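You operate a simulated robot arm through the tools that you are given. There is no shell and no other tool. Be economical: measure what you need, move in short steps, check, and stop when the job is done.

Carry out the task below with a simulated robot arm. There is one attempt and no reset: what you move stays moved.

TASK
Pull the blue drawer of the kit rack open.
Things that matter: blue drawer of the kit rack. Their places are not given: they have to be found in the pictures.

It is judged by the outcome, as a careful person would: the job done as asked, and still so three seconds after it is handed in. It fails if anything else is knocked over, pushed out of place, dropped, spilled or broken.

THE ROBOT
A 6-joint arm with a two-finger parallel gripper, fixed in place. Base frame: the origin is at the foot of the arm, x ahead of it, y to its left, z up. Lengths are in mm, angles in degrees, forces in N, time in s.
With the tool pointing down near the work surface it reaches from about 260 to 680 mm from the base axis. Its first joint turns from -66.0 to 66.0 degrees. Payload 2.9 kg.
Tool frame: the origin (TCP) lies between the finger pads and is the grasp point; the fingertips stand 30 mm ahead of it; z points along the fingers, y is the line along which they close. The gripper opens to 110 mm. The fingers are 20 mm wide and 10 mm thick; the gripper's body (48 by 112 mm) begins 55 mm behind the TCP.
Orientation is that of the tool frame in the base frame, as a unit quaternion [x, y, z, w]. With the fingers straight down and closing along the base's y, the tool's x points along the base's -x, its y along +y and its z along -z.

THE INTERFACE
- The arm moves only by the tool jog_arm. Its argument "deltas" is a list of rows, each a list of 7 numbers: the shift along the tool's x, y, z in units of 20 mm (1.0 is 20 mm), then the turn, a rotation vector about the tool's x, y, z in units of 4 degrees (1.0 is 4 degrees), then the closure in counts, from 0 (fully open) to 255 (shut). In form: [[x, y, z, wx, wy, wz, fingers], ...]. A call has 1 to 10 rows; each row shifts and turns the commanded pose from where the row before left it, along the tool's axes as they then stand. A call with a number of a shift or a turn outside -1 to 1 is refused whole. A row lasts 0.2 s, in which the tool goes at most 50 mm and 8.6 degrees; a call with a longer step from one row to the next is refused whole, and so is a gripper value outside its range. A pose out of reach is approached as far as the arm can. The call stops where the force on the tool passes 40 N (or 10 N more than at its start, if that is more) or the arm is blocked; 0.2 s more then pass. The fingers move at their own pace (about 108 mm/s each) and stop on an object; they squeeze with about 28 N. The grip force told is the motor's: it shows also when the fingers shut on nothing. Time passes only in rows, and 0.2 s behind the last, so rows that do not move let the fingers close. It gives the time, the measured TCP pose, the force on the tool (base axes), the opening and the grip force at its end, in the units of the frame above (readings bear some noise), and new pictures: "show" is both (left out), scene, wrist or none.
- Cameras (640 x 400 px; columns grow to the right, rows downward): "scene" is fixed at [85.2, 435.4, 1397.7]; the picture's right is [-0.70, -0.71, 0.00], its down [-0.31, 0.31, -0.90] and it looks along [0.64, -0.63, -0.44] (base axes); focal length 337 px, centre (320, 200). "wrist" rides on the gripper at [-36, 0, -57] in the tool frame; the picture's right is [0.00, -1.00, 0.00], its down [0.97, 0.00, -0.24] and it looks along [0.24, 0.00, 0.97] (tool axes); focal length 218 px, centre (320, 200).
- probe_pixels(camera, pixels): for up to 12 pixels [column, row] of the newest picture of that camera ("zoom" is the newest enlarged one), the place [x, y, z] in the base frame of the surface seen there, good to about 2 mm. No time passes.
- enlarge(camera, box): a new picture of the part [left, top, right, bottom] of that camera's present view, enlarged. No time passes.
- sign_off(): hands the job in; it is judged then, once.

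Work in short steps. Measure before you move; look again where a grasp or a placing could have gone wrong, and mend it. You have 60 turns and 100 pictures in all, the two below and enlarged ones among them. Open the gripper and draw the arm clear of the work before you hand the job in, unless the task says otherwise; then end with one line.

The tools are called as name(argument=value, ...) on one line, values as JSON. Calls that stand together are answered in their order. jog_arm: Moves the arm, as the interface text tells. Its arguments: {"type":"object","properties":{"deltas":{"type":"array"},"show":{"type":"string","enum":["both","scene","wrist","none"]}},"required":["deltas"]} The other tools are called the same way: probe_pixels (camera, pixels) gives the place of the surface under pixels of a picture; enlarge (camera, box) takes an enlarged picture of a part of a camera's view; sign_off () hands the job in.

At the start:

```text
t: 0.0
position: [427.5, -166.5, 1064.7]
tcp_rot: [0.001, 1.0, 0.001, 0.0]
ft_force: [0.0, -0.2, 0.7]
width: 110.1
grip_force: 0.0
```

scene: 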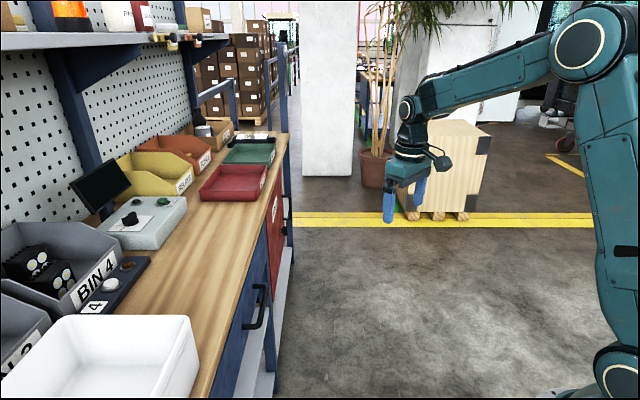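
wrist: 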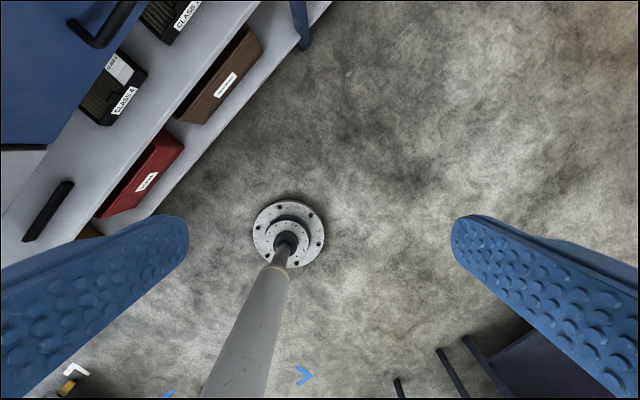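

The scene shows a bench with a blue drawer front and black handle near (256,306), and something red near (275,215). I enlarge and probe these.

enlarge(camera="scene", box=[200, 170, 320, 400])

probe_pixels(camera="scene", pixels=[[263, 290], [258, 308], [247, 327], [245, 290], [240, 340], [270, 270], [275, 215], [230, 345], [262, 250], [222, 370], [283, 180], [205, 370]])

probe_pixels(camera="wrist", pixels=[[100, 40], [75, 30], [130, 10], [60, 90], [45, 215], [20, 130], [140, 5], [95, 45]])

```text
1.74 times, centred on (260, 285) of scene
```

zoom: 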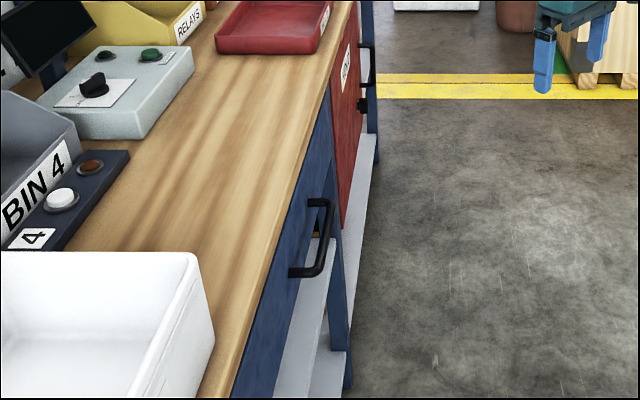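

```text
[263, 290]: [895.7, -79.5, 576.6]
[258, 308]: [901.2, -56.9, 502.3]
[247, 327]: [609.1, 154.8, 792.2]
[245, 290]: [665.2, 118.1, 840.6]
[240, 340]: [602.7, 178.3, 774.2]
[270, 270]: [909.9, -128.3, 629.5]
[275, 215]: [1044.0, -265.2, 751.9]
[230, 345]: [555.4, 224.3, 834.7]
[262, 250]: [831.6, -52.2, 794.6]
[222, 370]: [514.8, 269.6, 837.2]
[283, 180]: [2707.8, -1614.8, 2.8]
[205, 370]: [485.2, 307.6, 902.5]
```

```text
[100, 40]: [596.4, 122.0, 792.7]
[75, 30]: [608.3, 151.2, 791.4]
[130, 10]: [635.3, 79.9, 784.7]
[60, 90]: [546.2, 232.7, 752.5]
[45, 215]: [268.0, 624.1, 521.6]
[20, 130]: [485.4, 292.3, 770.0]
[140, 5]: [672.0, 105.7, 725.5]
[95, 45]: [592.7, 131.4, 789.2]
```

The bench drawer may not be the "kit rack"; I check the bench height, then look at other parts of the wrist view.

probe_pixels(camera="scene", pixels=[[200, 290], [240, 190], [150, 380], [200, 395], [272, 220], [215, 390], [110, 280], [450, 170], [285, 260], [235, 370], [600, 380], [550, 395]])

enlarge(camera="wrist", box=[0, 0, 320, 250])

enlarge(camera="scene", box=[320, 0, 640, 200])

```text
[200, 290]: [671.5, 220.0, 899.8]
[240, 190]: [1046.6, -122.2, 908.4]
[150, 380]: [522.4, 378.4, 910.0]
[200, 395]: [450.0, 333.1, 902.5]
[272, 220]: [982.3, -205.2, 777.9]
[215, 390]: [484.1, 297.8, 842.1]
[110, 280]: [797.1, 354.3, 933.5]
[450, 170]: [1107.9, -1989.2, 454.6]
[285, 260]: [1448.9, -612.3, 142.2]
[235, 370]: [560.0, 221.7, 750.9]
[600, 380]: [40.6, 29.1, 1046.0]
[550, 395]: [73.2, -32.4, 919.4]
```

```text
1.60 times, centred on (160, 125) of wrist
```

zoom: 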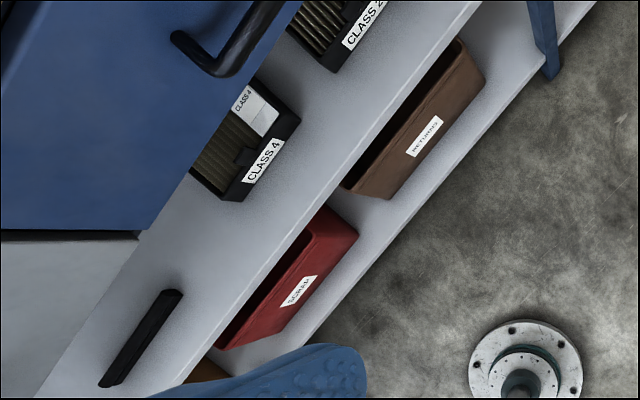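

```text
2.00 times, centred on (480, 100) of scene
```

zoom: 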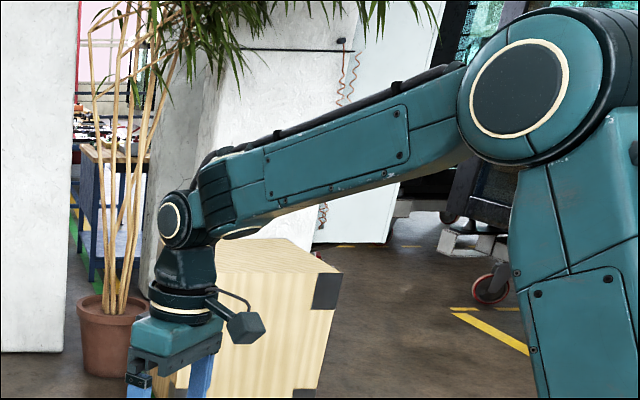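

The blue bench drawer front lies along x+y≈783. Something dark lies at the wrist picture's lower right (530,370); I check whether that's another rack.

probe_pixels(camera="wrist", pixels=[[400, 390], [450, 370], [520, 380], [500, 345], [300, 375], [75, 370], [70, 387], [20, 50], [60, 5], [5, 145], [5, 165], [130, 40]])

enlarge(camera="wrist", box=[320, 200, 640, 400])

enlarge(camera="scene", box=[0, 0, 320, 200])

```text
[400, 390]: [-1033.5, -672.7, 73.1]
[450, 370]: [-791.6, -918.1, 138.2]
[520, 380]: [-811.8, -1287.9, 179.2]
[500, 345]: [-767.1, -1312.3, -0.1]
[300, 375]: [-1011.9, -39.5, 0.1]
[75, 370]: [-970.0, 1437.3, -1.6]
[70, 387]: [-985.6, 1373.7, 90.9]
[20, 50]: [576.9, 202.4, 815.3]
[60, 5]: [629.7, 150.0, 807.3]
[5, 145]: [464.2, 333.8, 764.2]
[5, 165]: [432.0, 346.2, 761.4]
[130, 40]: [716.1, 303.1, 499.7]
```

```text
2.00 times, centred on (480, 300) of wrist
```

zoom: 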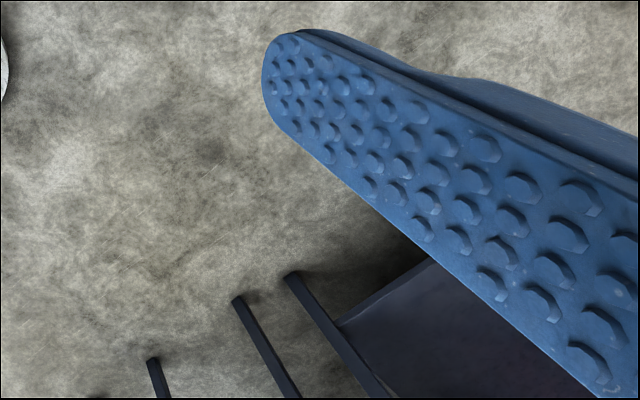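

```text
2.00 times, centred on (160, 100) of scene
```

zoom: 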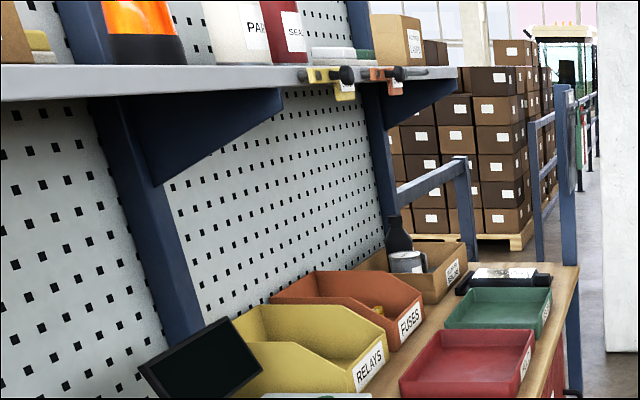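

Only the bench's blue drawer fits. I zoom on the handle to measure it.

enlarge(camera="scene", box=[225, 270, 289, 350])

enlarge(camera="wrist", box=[0, 0, 192, 120])

```text
5.00 times, centred on (257, 310) of scene
```

zoom: 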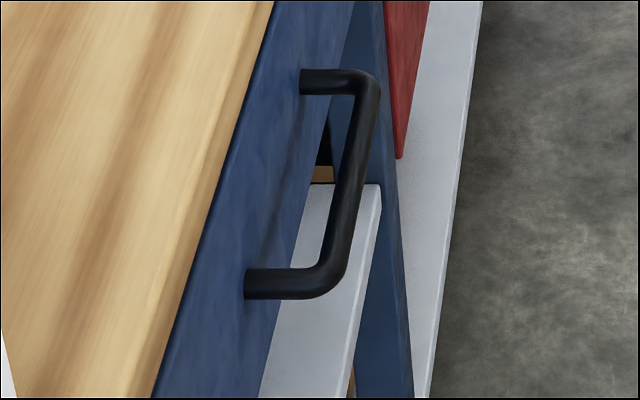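

```text
3.33 times, centred on (96, 60) of wrist
```

zoom: 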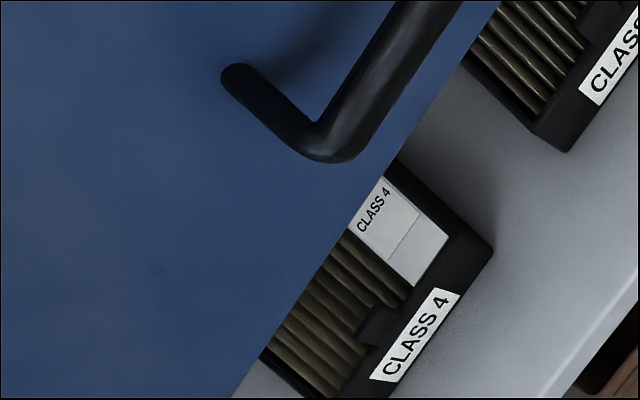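

The handle bar runs in the scene from (266,287) to (258,327); I probe along it and its mounts.

probe_pixels(camera="scene", pixels=[[267, 288], [266, 293], [265, 300], [263, 306], [262, 313], [260, 320], [257, 326], [244, 327], [255, 286], [250, 300], [240, 310], [262, 286]])

probe_pixels(camera="zoom", pixels=[[420, 30], [380, 90], [340, 140], [235, 75], [150, 200], [200, 100], [340, 230], [280, 330]])

```text
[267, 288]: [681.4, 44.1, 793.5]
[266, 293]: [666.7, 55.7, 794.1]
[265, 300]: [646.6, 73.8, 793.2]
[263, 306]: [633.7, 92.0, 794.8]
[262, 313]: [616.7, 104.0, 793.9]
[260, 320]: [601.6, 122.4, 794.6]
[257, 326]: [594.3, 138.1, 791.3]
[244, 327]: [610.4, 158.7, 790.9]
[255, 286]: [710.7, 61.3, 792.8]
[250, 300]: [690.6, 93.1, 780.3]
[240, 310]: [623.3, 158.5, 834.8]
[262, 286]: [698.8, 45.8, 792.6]
```

```text
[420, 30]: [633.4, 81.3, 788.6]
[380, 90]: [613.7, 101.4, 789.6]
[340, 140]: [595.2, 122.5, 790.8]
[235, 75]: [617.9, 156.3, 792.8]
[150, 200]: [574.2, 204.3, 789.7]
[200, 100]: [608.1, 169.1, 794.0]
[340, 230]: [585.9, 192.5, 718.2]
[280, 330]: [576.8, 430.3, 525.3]
```

Handle bar: horizontal along (0.707,−0.707), centre about (640,83,787), 39 mm out from the front (x+y≈777). I will approach with the tool tilted 45° down and facing the front; first turn about tool z.

jog_arm(deltas=[[0, 0, 0, 0, 0, 1, 0], [0, 0, 0, 0, 0, 1, 0], [0, 0, 0, 0, 0, 1, 0], [0, 0, 0, 0, 0, 1, 0], [0, 0, 0, 0, 0, 1, 0], [0, 0, 0, 0, 0, 1, 0], [0, 0, 0, 0, 0, 1, 0], [0, 0, 0, 0, 0, 1, 0], [0, 0, 0, 0, 0, 1, 0], [0, 0, 0, 0, 0, 1, 0]], show="none")

jog_arm(deltas=[[0, 0, 0, 0, 0, 1, 0], [0, 0, 0, 0, 0, 0.25, 0], [0, 0, 0, -1, 0, 0, 80], [0, 0, 0, -1, 0, 0, 140], [0, 0, 0, -1, 0, 0, 140], [0, 0, 0, -1, 0, 0, 140], [0, 0, 0, -1, 0, 0, 140], [0, 0, 0, -1, 0, 0, 140], [0, 0, 0, -1, 0, 0, 140], [0, 0, 0, -1, 0, 0, 140]], show="none")

jog_arm(deltas=[[0, 0, 0, -1, 0, 0, 140], [0, 0, 0, -1, 0, 0, 140], [0, 0, 0, -1, 0, 0, 140], [0, 0, 0, -0.25, 0, 0, 140], [0, 0, 0, 0, 0, 0, 140]])

```text
t: 2.2
position: [427.5, -167.3, 1065.5]
tcp_rot: [0.343, 0.939, 0.0, 0.0]
ft_force: [0.0, -0.8, -0.2]
width: 110.0
grip_force: 0.0
```

```text
t: 4.4
position: [426.9, -166.5, 1066.2]
tcp_rot: [0.368, 0.888, 0.254, 0.106]
ft_force: [0.6, 1.0, 0.9]
width: 49.5
grip_force: 0.1
```

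```text
t: 5.6
position: [426.9, -166.0, 1064.8]
tcp_rot: [0.353, 0.853, 0.354, 0.147]
ft_force: [-0.6, 0.2, -0.9]
width: 49.5
grip_force: 0.0
```

scene: 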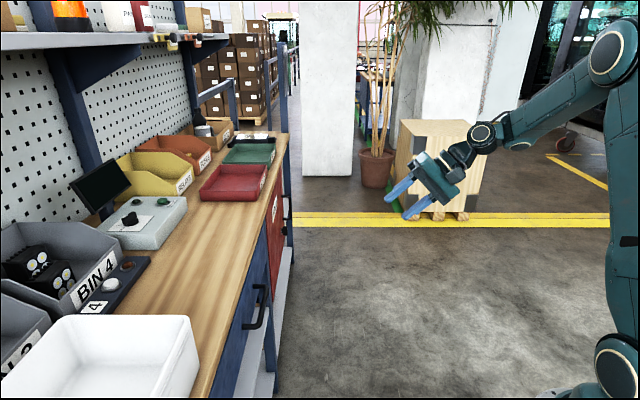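
wrist: 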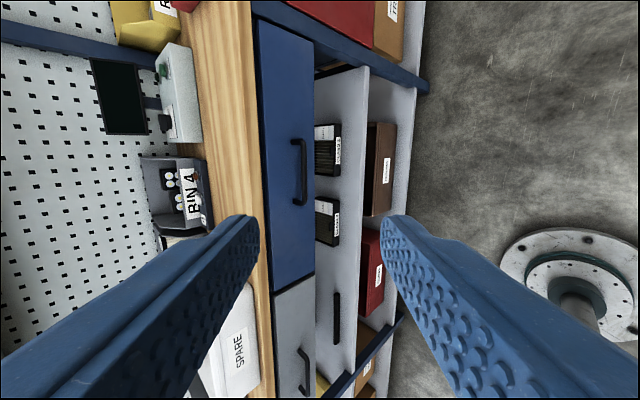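

The tool is tilted 45° toward the front and the wrist picture shows the blue drawer handle at (300,170). I advance to roughly 80 mm short of the bar, with fingers narrowed to about 30 mm.

jog_arm(deltas=[[0.163, 0.179, 1, 0, 0, 0, 185], [0.163, 0.179, 1, 0, 0, 0, 185], [0.163, 0.179, 1, 0, 0, 0, 185], [0.163, 0.179, 1, 0, 0, 0, 185], [0.163, 0.179, 1, 0, 0, 0, 185], [0.163, 0.179, 1, 0, 0, 0, 185], [0.163, 0.179, 1, 0, 0, 0, 185], [0.163, 0.179, 1, 0, 0, 0, 185], [0.163, 0.179, 1, 0, 0, 0, 185], [0.163, 0.179, 1, 0, 0, 0, 185]], show="none")

jog_arm(deltas=[[0, 0, 1, 0, 0, 0, 185], [0, 0, 1, 0, 0, 0, 185], [0, 0, 1, 0, 0, 0, 185], [0, 0, 1, 0, 0, 0, 185], [0, 0, 1, 0, 0, 0, 185], [0, 0, 1, 0, 0, 0, 185], [0, 0, 1, 0, 0, 0, 185], [0, 0, 0, 0, 0, 0, 185]])

```text
t: 7.8
position: [522.1, -26.3, 951.8]
tcp_rot: [0.354, 0.853, 0.354, 0.146]
ft_force: [0.4, 0.4, 0.1]
width: 30.0
grip_force: 0.1
```

```text
t: 9.6
position: [592.9, 44.5, 848.9]
tcp_rot: [0.354, 0.853, 0.354, 0.146]
ft_force: [0.3, -1.1, 0.0]
width: 30.1
grip_force: 0.1
```

scene: 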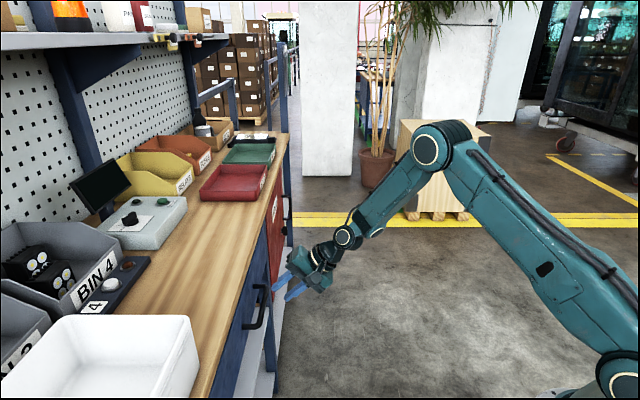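
wrist: 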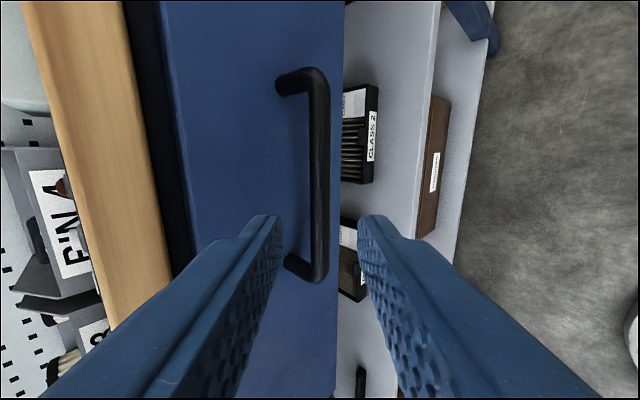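

The bar is centred between the fingers (column 319). I re-measure it from here.

probe_pixels(camera="wrist", pixels=[[318, 85], [319, 130], [319, 175], [318, 220], [318, 265], [328, 175], [311, 175], [250, 175], [290, 85], [270, 120]])

```text
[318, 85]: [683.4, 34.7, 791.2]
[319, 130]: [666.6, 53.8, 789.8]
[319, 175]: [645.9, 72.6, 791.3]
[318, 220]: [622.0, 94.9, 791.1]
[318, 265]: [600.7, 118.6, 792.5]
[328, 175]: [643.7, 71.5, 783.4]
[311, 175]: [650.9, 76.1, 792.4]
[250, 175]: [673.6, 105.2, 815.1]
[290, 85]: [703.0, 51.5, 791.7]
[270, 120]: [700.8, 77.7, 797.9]
```

Bar centre at about (645,80,786), front at x+y≈779. I advance about 80 mm along the tool, 12 mm sideways, stopping about 8 mm short of the TCP on the bar so the upper finger clears the front.

jog_arm(deltas=[[-0.15, 0, 0.8, 0, 0, 0, 185], [-0.15, 0, 0.8, 0, 0, 0, 185], [-0.15, 0, 0.8, 0, 0, 0, 185], [-0.15, 0, 0.8, 0, 0, 0, 185], [0, 0, 0.7, 0, 0, 0, 185], [0, 0, 0, 0, 0, 0, 185]])

```text
t: 11.0
position: [638.7, 75.5, 795.5]
tcp_rot: [0.353, 0.854, 0.353, 0.145]
ft_force: [-0.6, -0.1, -0.5]
width: 30.1
grip_force: 0.0
```

scene: 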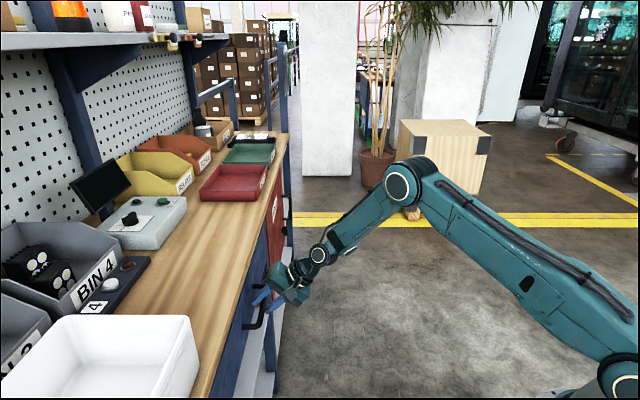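
wrist: 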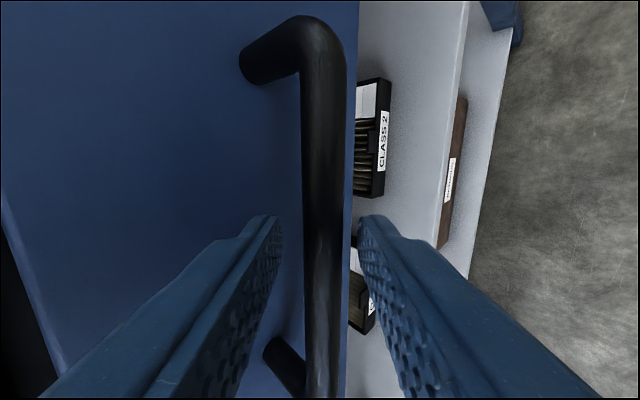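

The bar lies between the fingers, well inside the tips. I close on it.

jog_arm(deltas=[[0, 0, 0, 0, 0, 0, 255], [0, 0, 0, 0, 0, 0, 255], [0, 0, 0, 0, 0, 0, 255]], show="wrist")

```text
t: 11.8
position: [639.6, 74.7, 796.1]
tcp_rot: [0.354, 0.854, 0.353, 0.147]
ft_force: [1.1, -0.9, -4.1]
width: 13.7
grip_force: 44.8
```

wrist: 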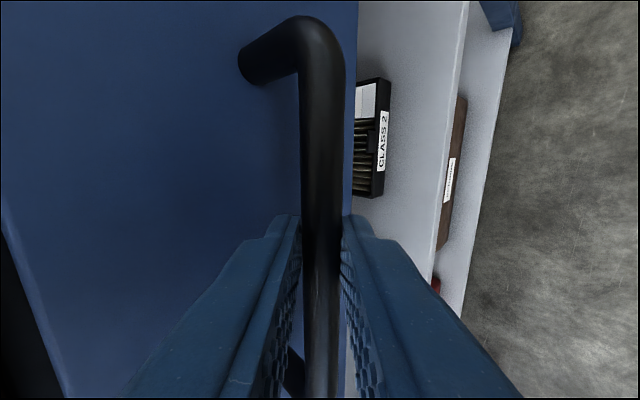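

Gripped (13.7 mm, 45 N). I pull straight out along (−0.707,−0.707,0), i.e. equal −y and −z of the tool.

jog_arm(deltas=[[0, -0.35, -0.35, 0, 0, 0, 255], [0, -0.35, -0.35, 0, 0, 0, 255], [0, -0.35, -0.35, 0, 0, 0, 255], [0, -0.35, -0.35, 0, 0, 0, 255], [0, -0.35, -0.35, 0, 0, 0, 255], [0, -0.35, -0.35, 0, 0, 0, 255]])

```text
t: 13.2
position: [596.8, 33.7, 797.1]
tcp_rot: [0.352, 0.854, 0.355, 0.145]
ft_force: [-5.5, 7.0, 9.4]
width: 13.7
grip_force: 45.0
```

scene: 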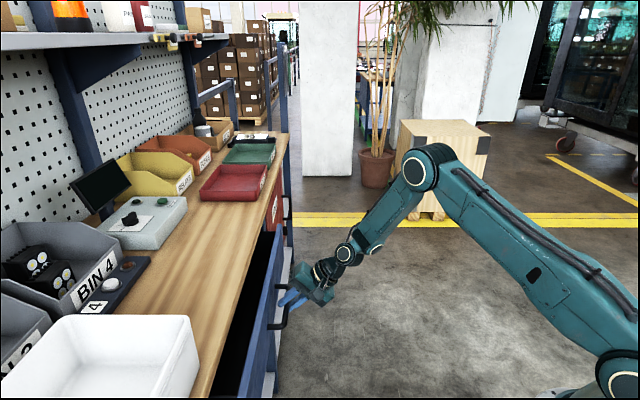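
wrist: 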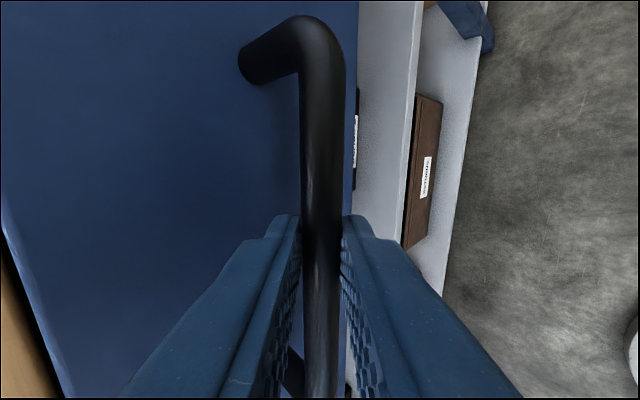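

The drawer is about 60 mm out with low force and no sideways slip. I keep pulling.

jog_arm(deltas=[[0, -0.35, -0.35, 0, 0, 0, 255], [0, -0.35, -0.35, 0, 0, 0, 255], [0, -0.35, -0.35, 0, 0, 0, 255], [0, -0.35, -0.35, 0, 0, 0, 255], [0, -0.35, -0.35, 0, 0, 0, 255], [0, -0.35, -0.35, 0, 0, 0, 255], [0, -0.35, -0.35, 0, 0, 0, 255], [0, -0.35, -0.35, 0, 0, 0, 255], [0, -0.35, -0.35, 0, 0, 0, 255], [0, -0.35, -0.35, 0, 0, 0, 255]])

```text
t: 15.4
position: [528.3, -35.7, 795.1]
tcp_rot: [0.353, 0.853, 0.356, 0.146]
ft_force: [-9.0, 10.6, 16.6]
width: 13.5
grip_force: 45.3
```

scene: 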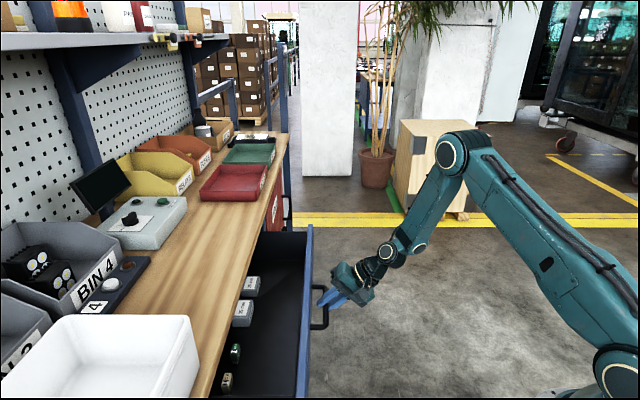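
wrist: 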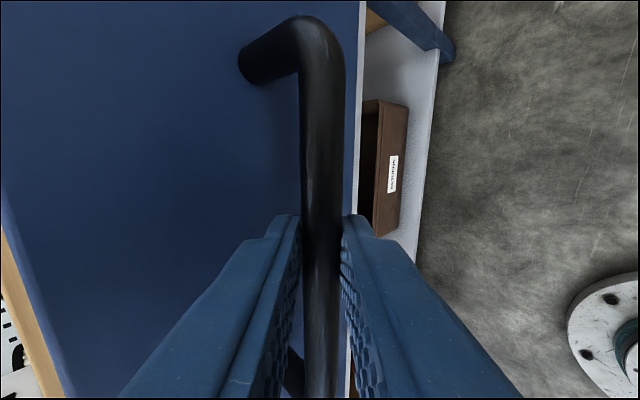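

About 158 mm open, forces still modest. A bit more, then I check whether it reaches its stop.

jog_arm(deltas=[[0, -0.35, -0.35, 0, 0, 0, 255], [0, -0.35, -0.35, 0, 0, 0, 255], [0, -0.35, -0.35, 0, 0, 0, 255], [0, -0.35, -0.35, 0, 0, 0, 255], [0, -0.35, -0.35, 0, 0, 0, 255]])

```text
t: 16.6
position: [493.2, -70.9, 796.0]
tcp_rot: [0.353, 0.853, 0.356, 0.146]
ft_force: [-10.1, 11.3, 20.1]
width: 13.3
grip_force: 44.8
```

scene: 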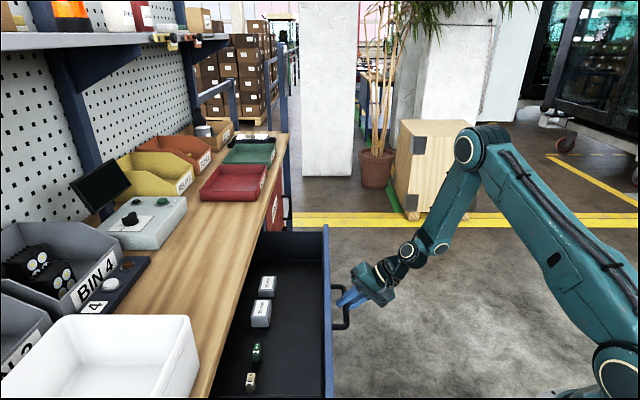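
wrist: 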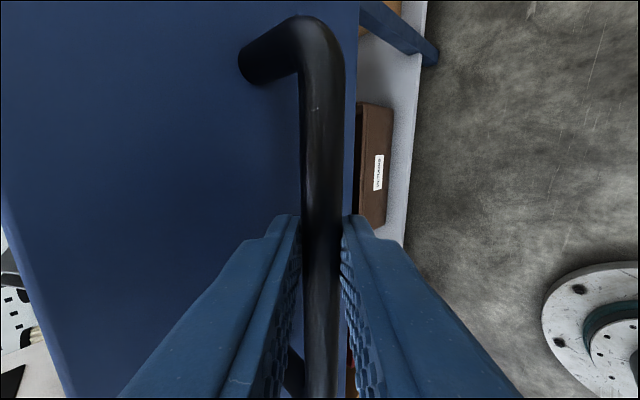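

About 207 mm open and contents stay put. I pull gently a little further toward its stop.

jog_arm(deltas=[[0, -0.28, -0.28, 0, 0, 0, 255], [0, -0.28, -0.28, 0, 0, 0, 255], [0, -0.28, -0.28, 0, 0, 0, 255], [0, -0.28, -0.28, 0, 0, 0, 255], [0, -0.28, -0.28, 0, 0, 0, 255], [0, -0.28, -0.28, 0, 0, 0, 255]])

```text
t: 18.0
position: [459.0, -104.4, 796.8]
tcp_rot: [0.353, 0.853, 0.357, 0.146]
ft_force: [-12.9, 13.9, 20.3]
width: 13.4
grip_force: 44.8
```

scene: 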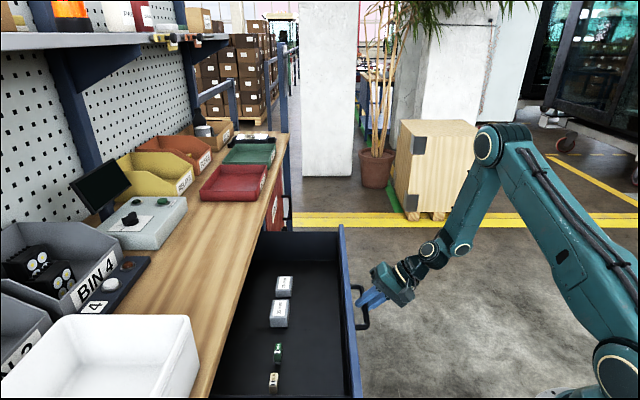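
wrist: 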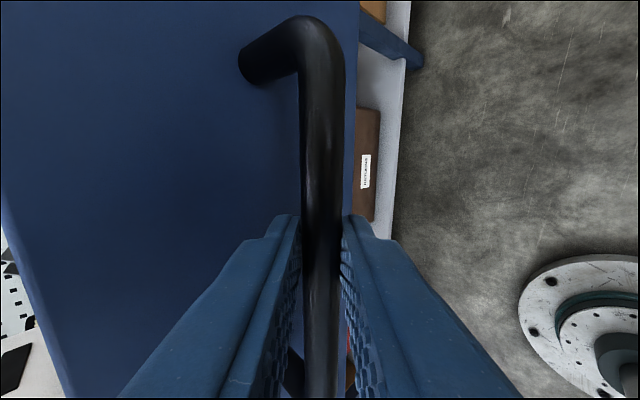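

The drawer is about 255 mm open, clearly pulled out with its contents undisturbed. I release to a modest opening and back straight off along the tool axis.

jog_arm(deltas=[[0, 0, 0, 0, 0, 0, 185], [0, 0, 0, 0, 0, 0, 185], [0, 0, 0, 0, 0, 0, 185]])

```text
t: 18.8
position: [459.3, -105.7, 794.7]
tcp_rot: [0.354, 0.854, 0.353, 0.146]
ft_force: [-0.1, -0.7, -0.2]
width: 30.4
grip_force: 0.0
```

scene: 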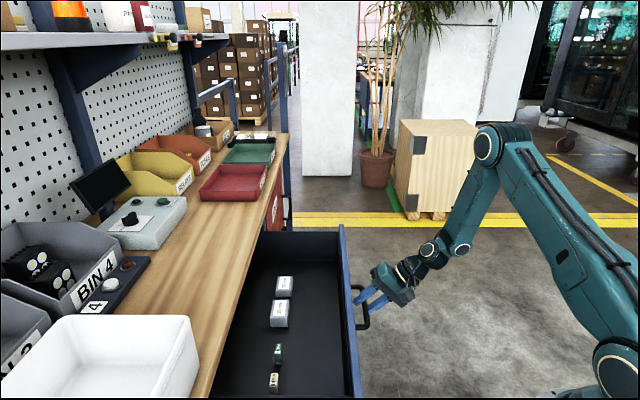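
wrist: 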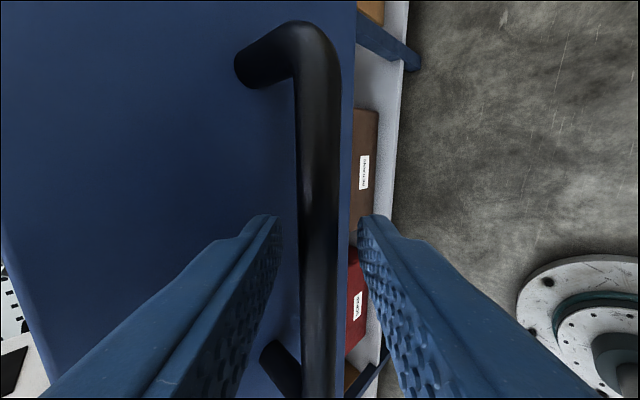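

The fingers are free of the bar (column 318, between tips at 278 and 362). I back off along −z and then open fully.

jog_arm(deltas=[[0, 0, -0.6, 0, 0, 0, 185], [0, 0, -0.8, 0, 0, 0, 185], [0, 0, -1, 0, 0, 0, 185], [0, 0, -1, 0, 0, 0, 185], [0, 0, -1, 0, 0, 0, 100], [0, 0, -1, 0, 0, 0, 0], [0, 0, -1, 0, 0, 0, 0], [0, 0, 0, 0, 0, 0, 0]])

```text
t: 20.6
position: [393.8, -169.5, 886.7]
tcp_rot: [0.353, 0.854, 0.353, 0.147]
ft_force: [-0.6, 0.2, -0.6]
width: 110.3
grip_force: 0.0
```

scene: 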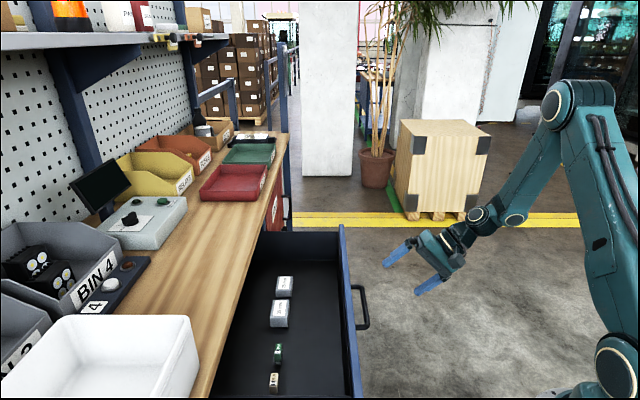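
wrist: 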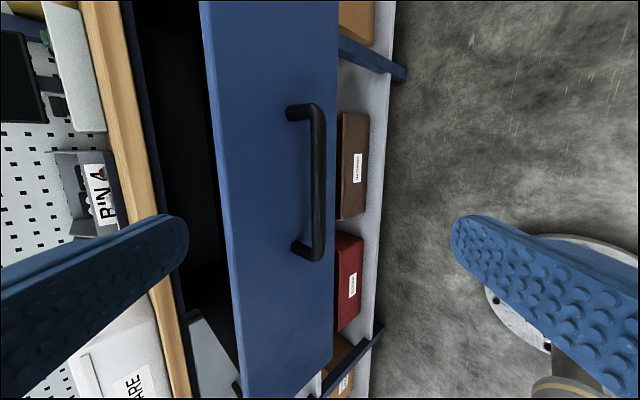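

The drawer stays open, the arm is clear and nothing else has moved, so I hand the job in.

sign_off()

```text
The job is handed in.
```

The blue drawer is pulled open by about 255 mm. The gripper is open, the arm is clear of the work, and the pictures show nothing else disturbed.
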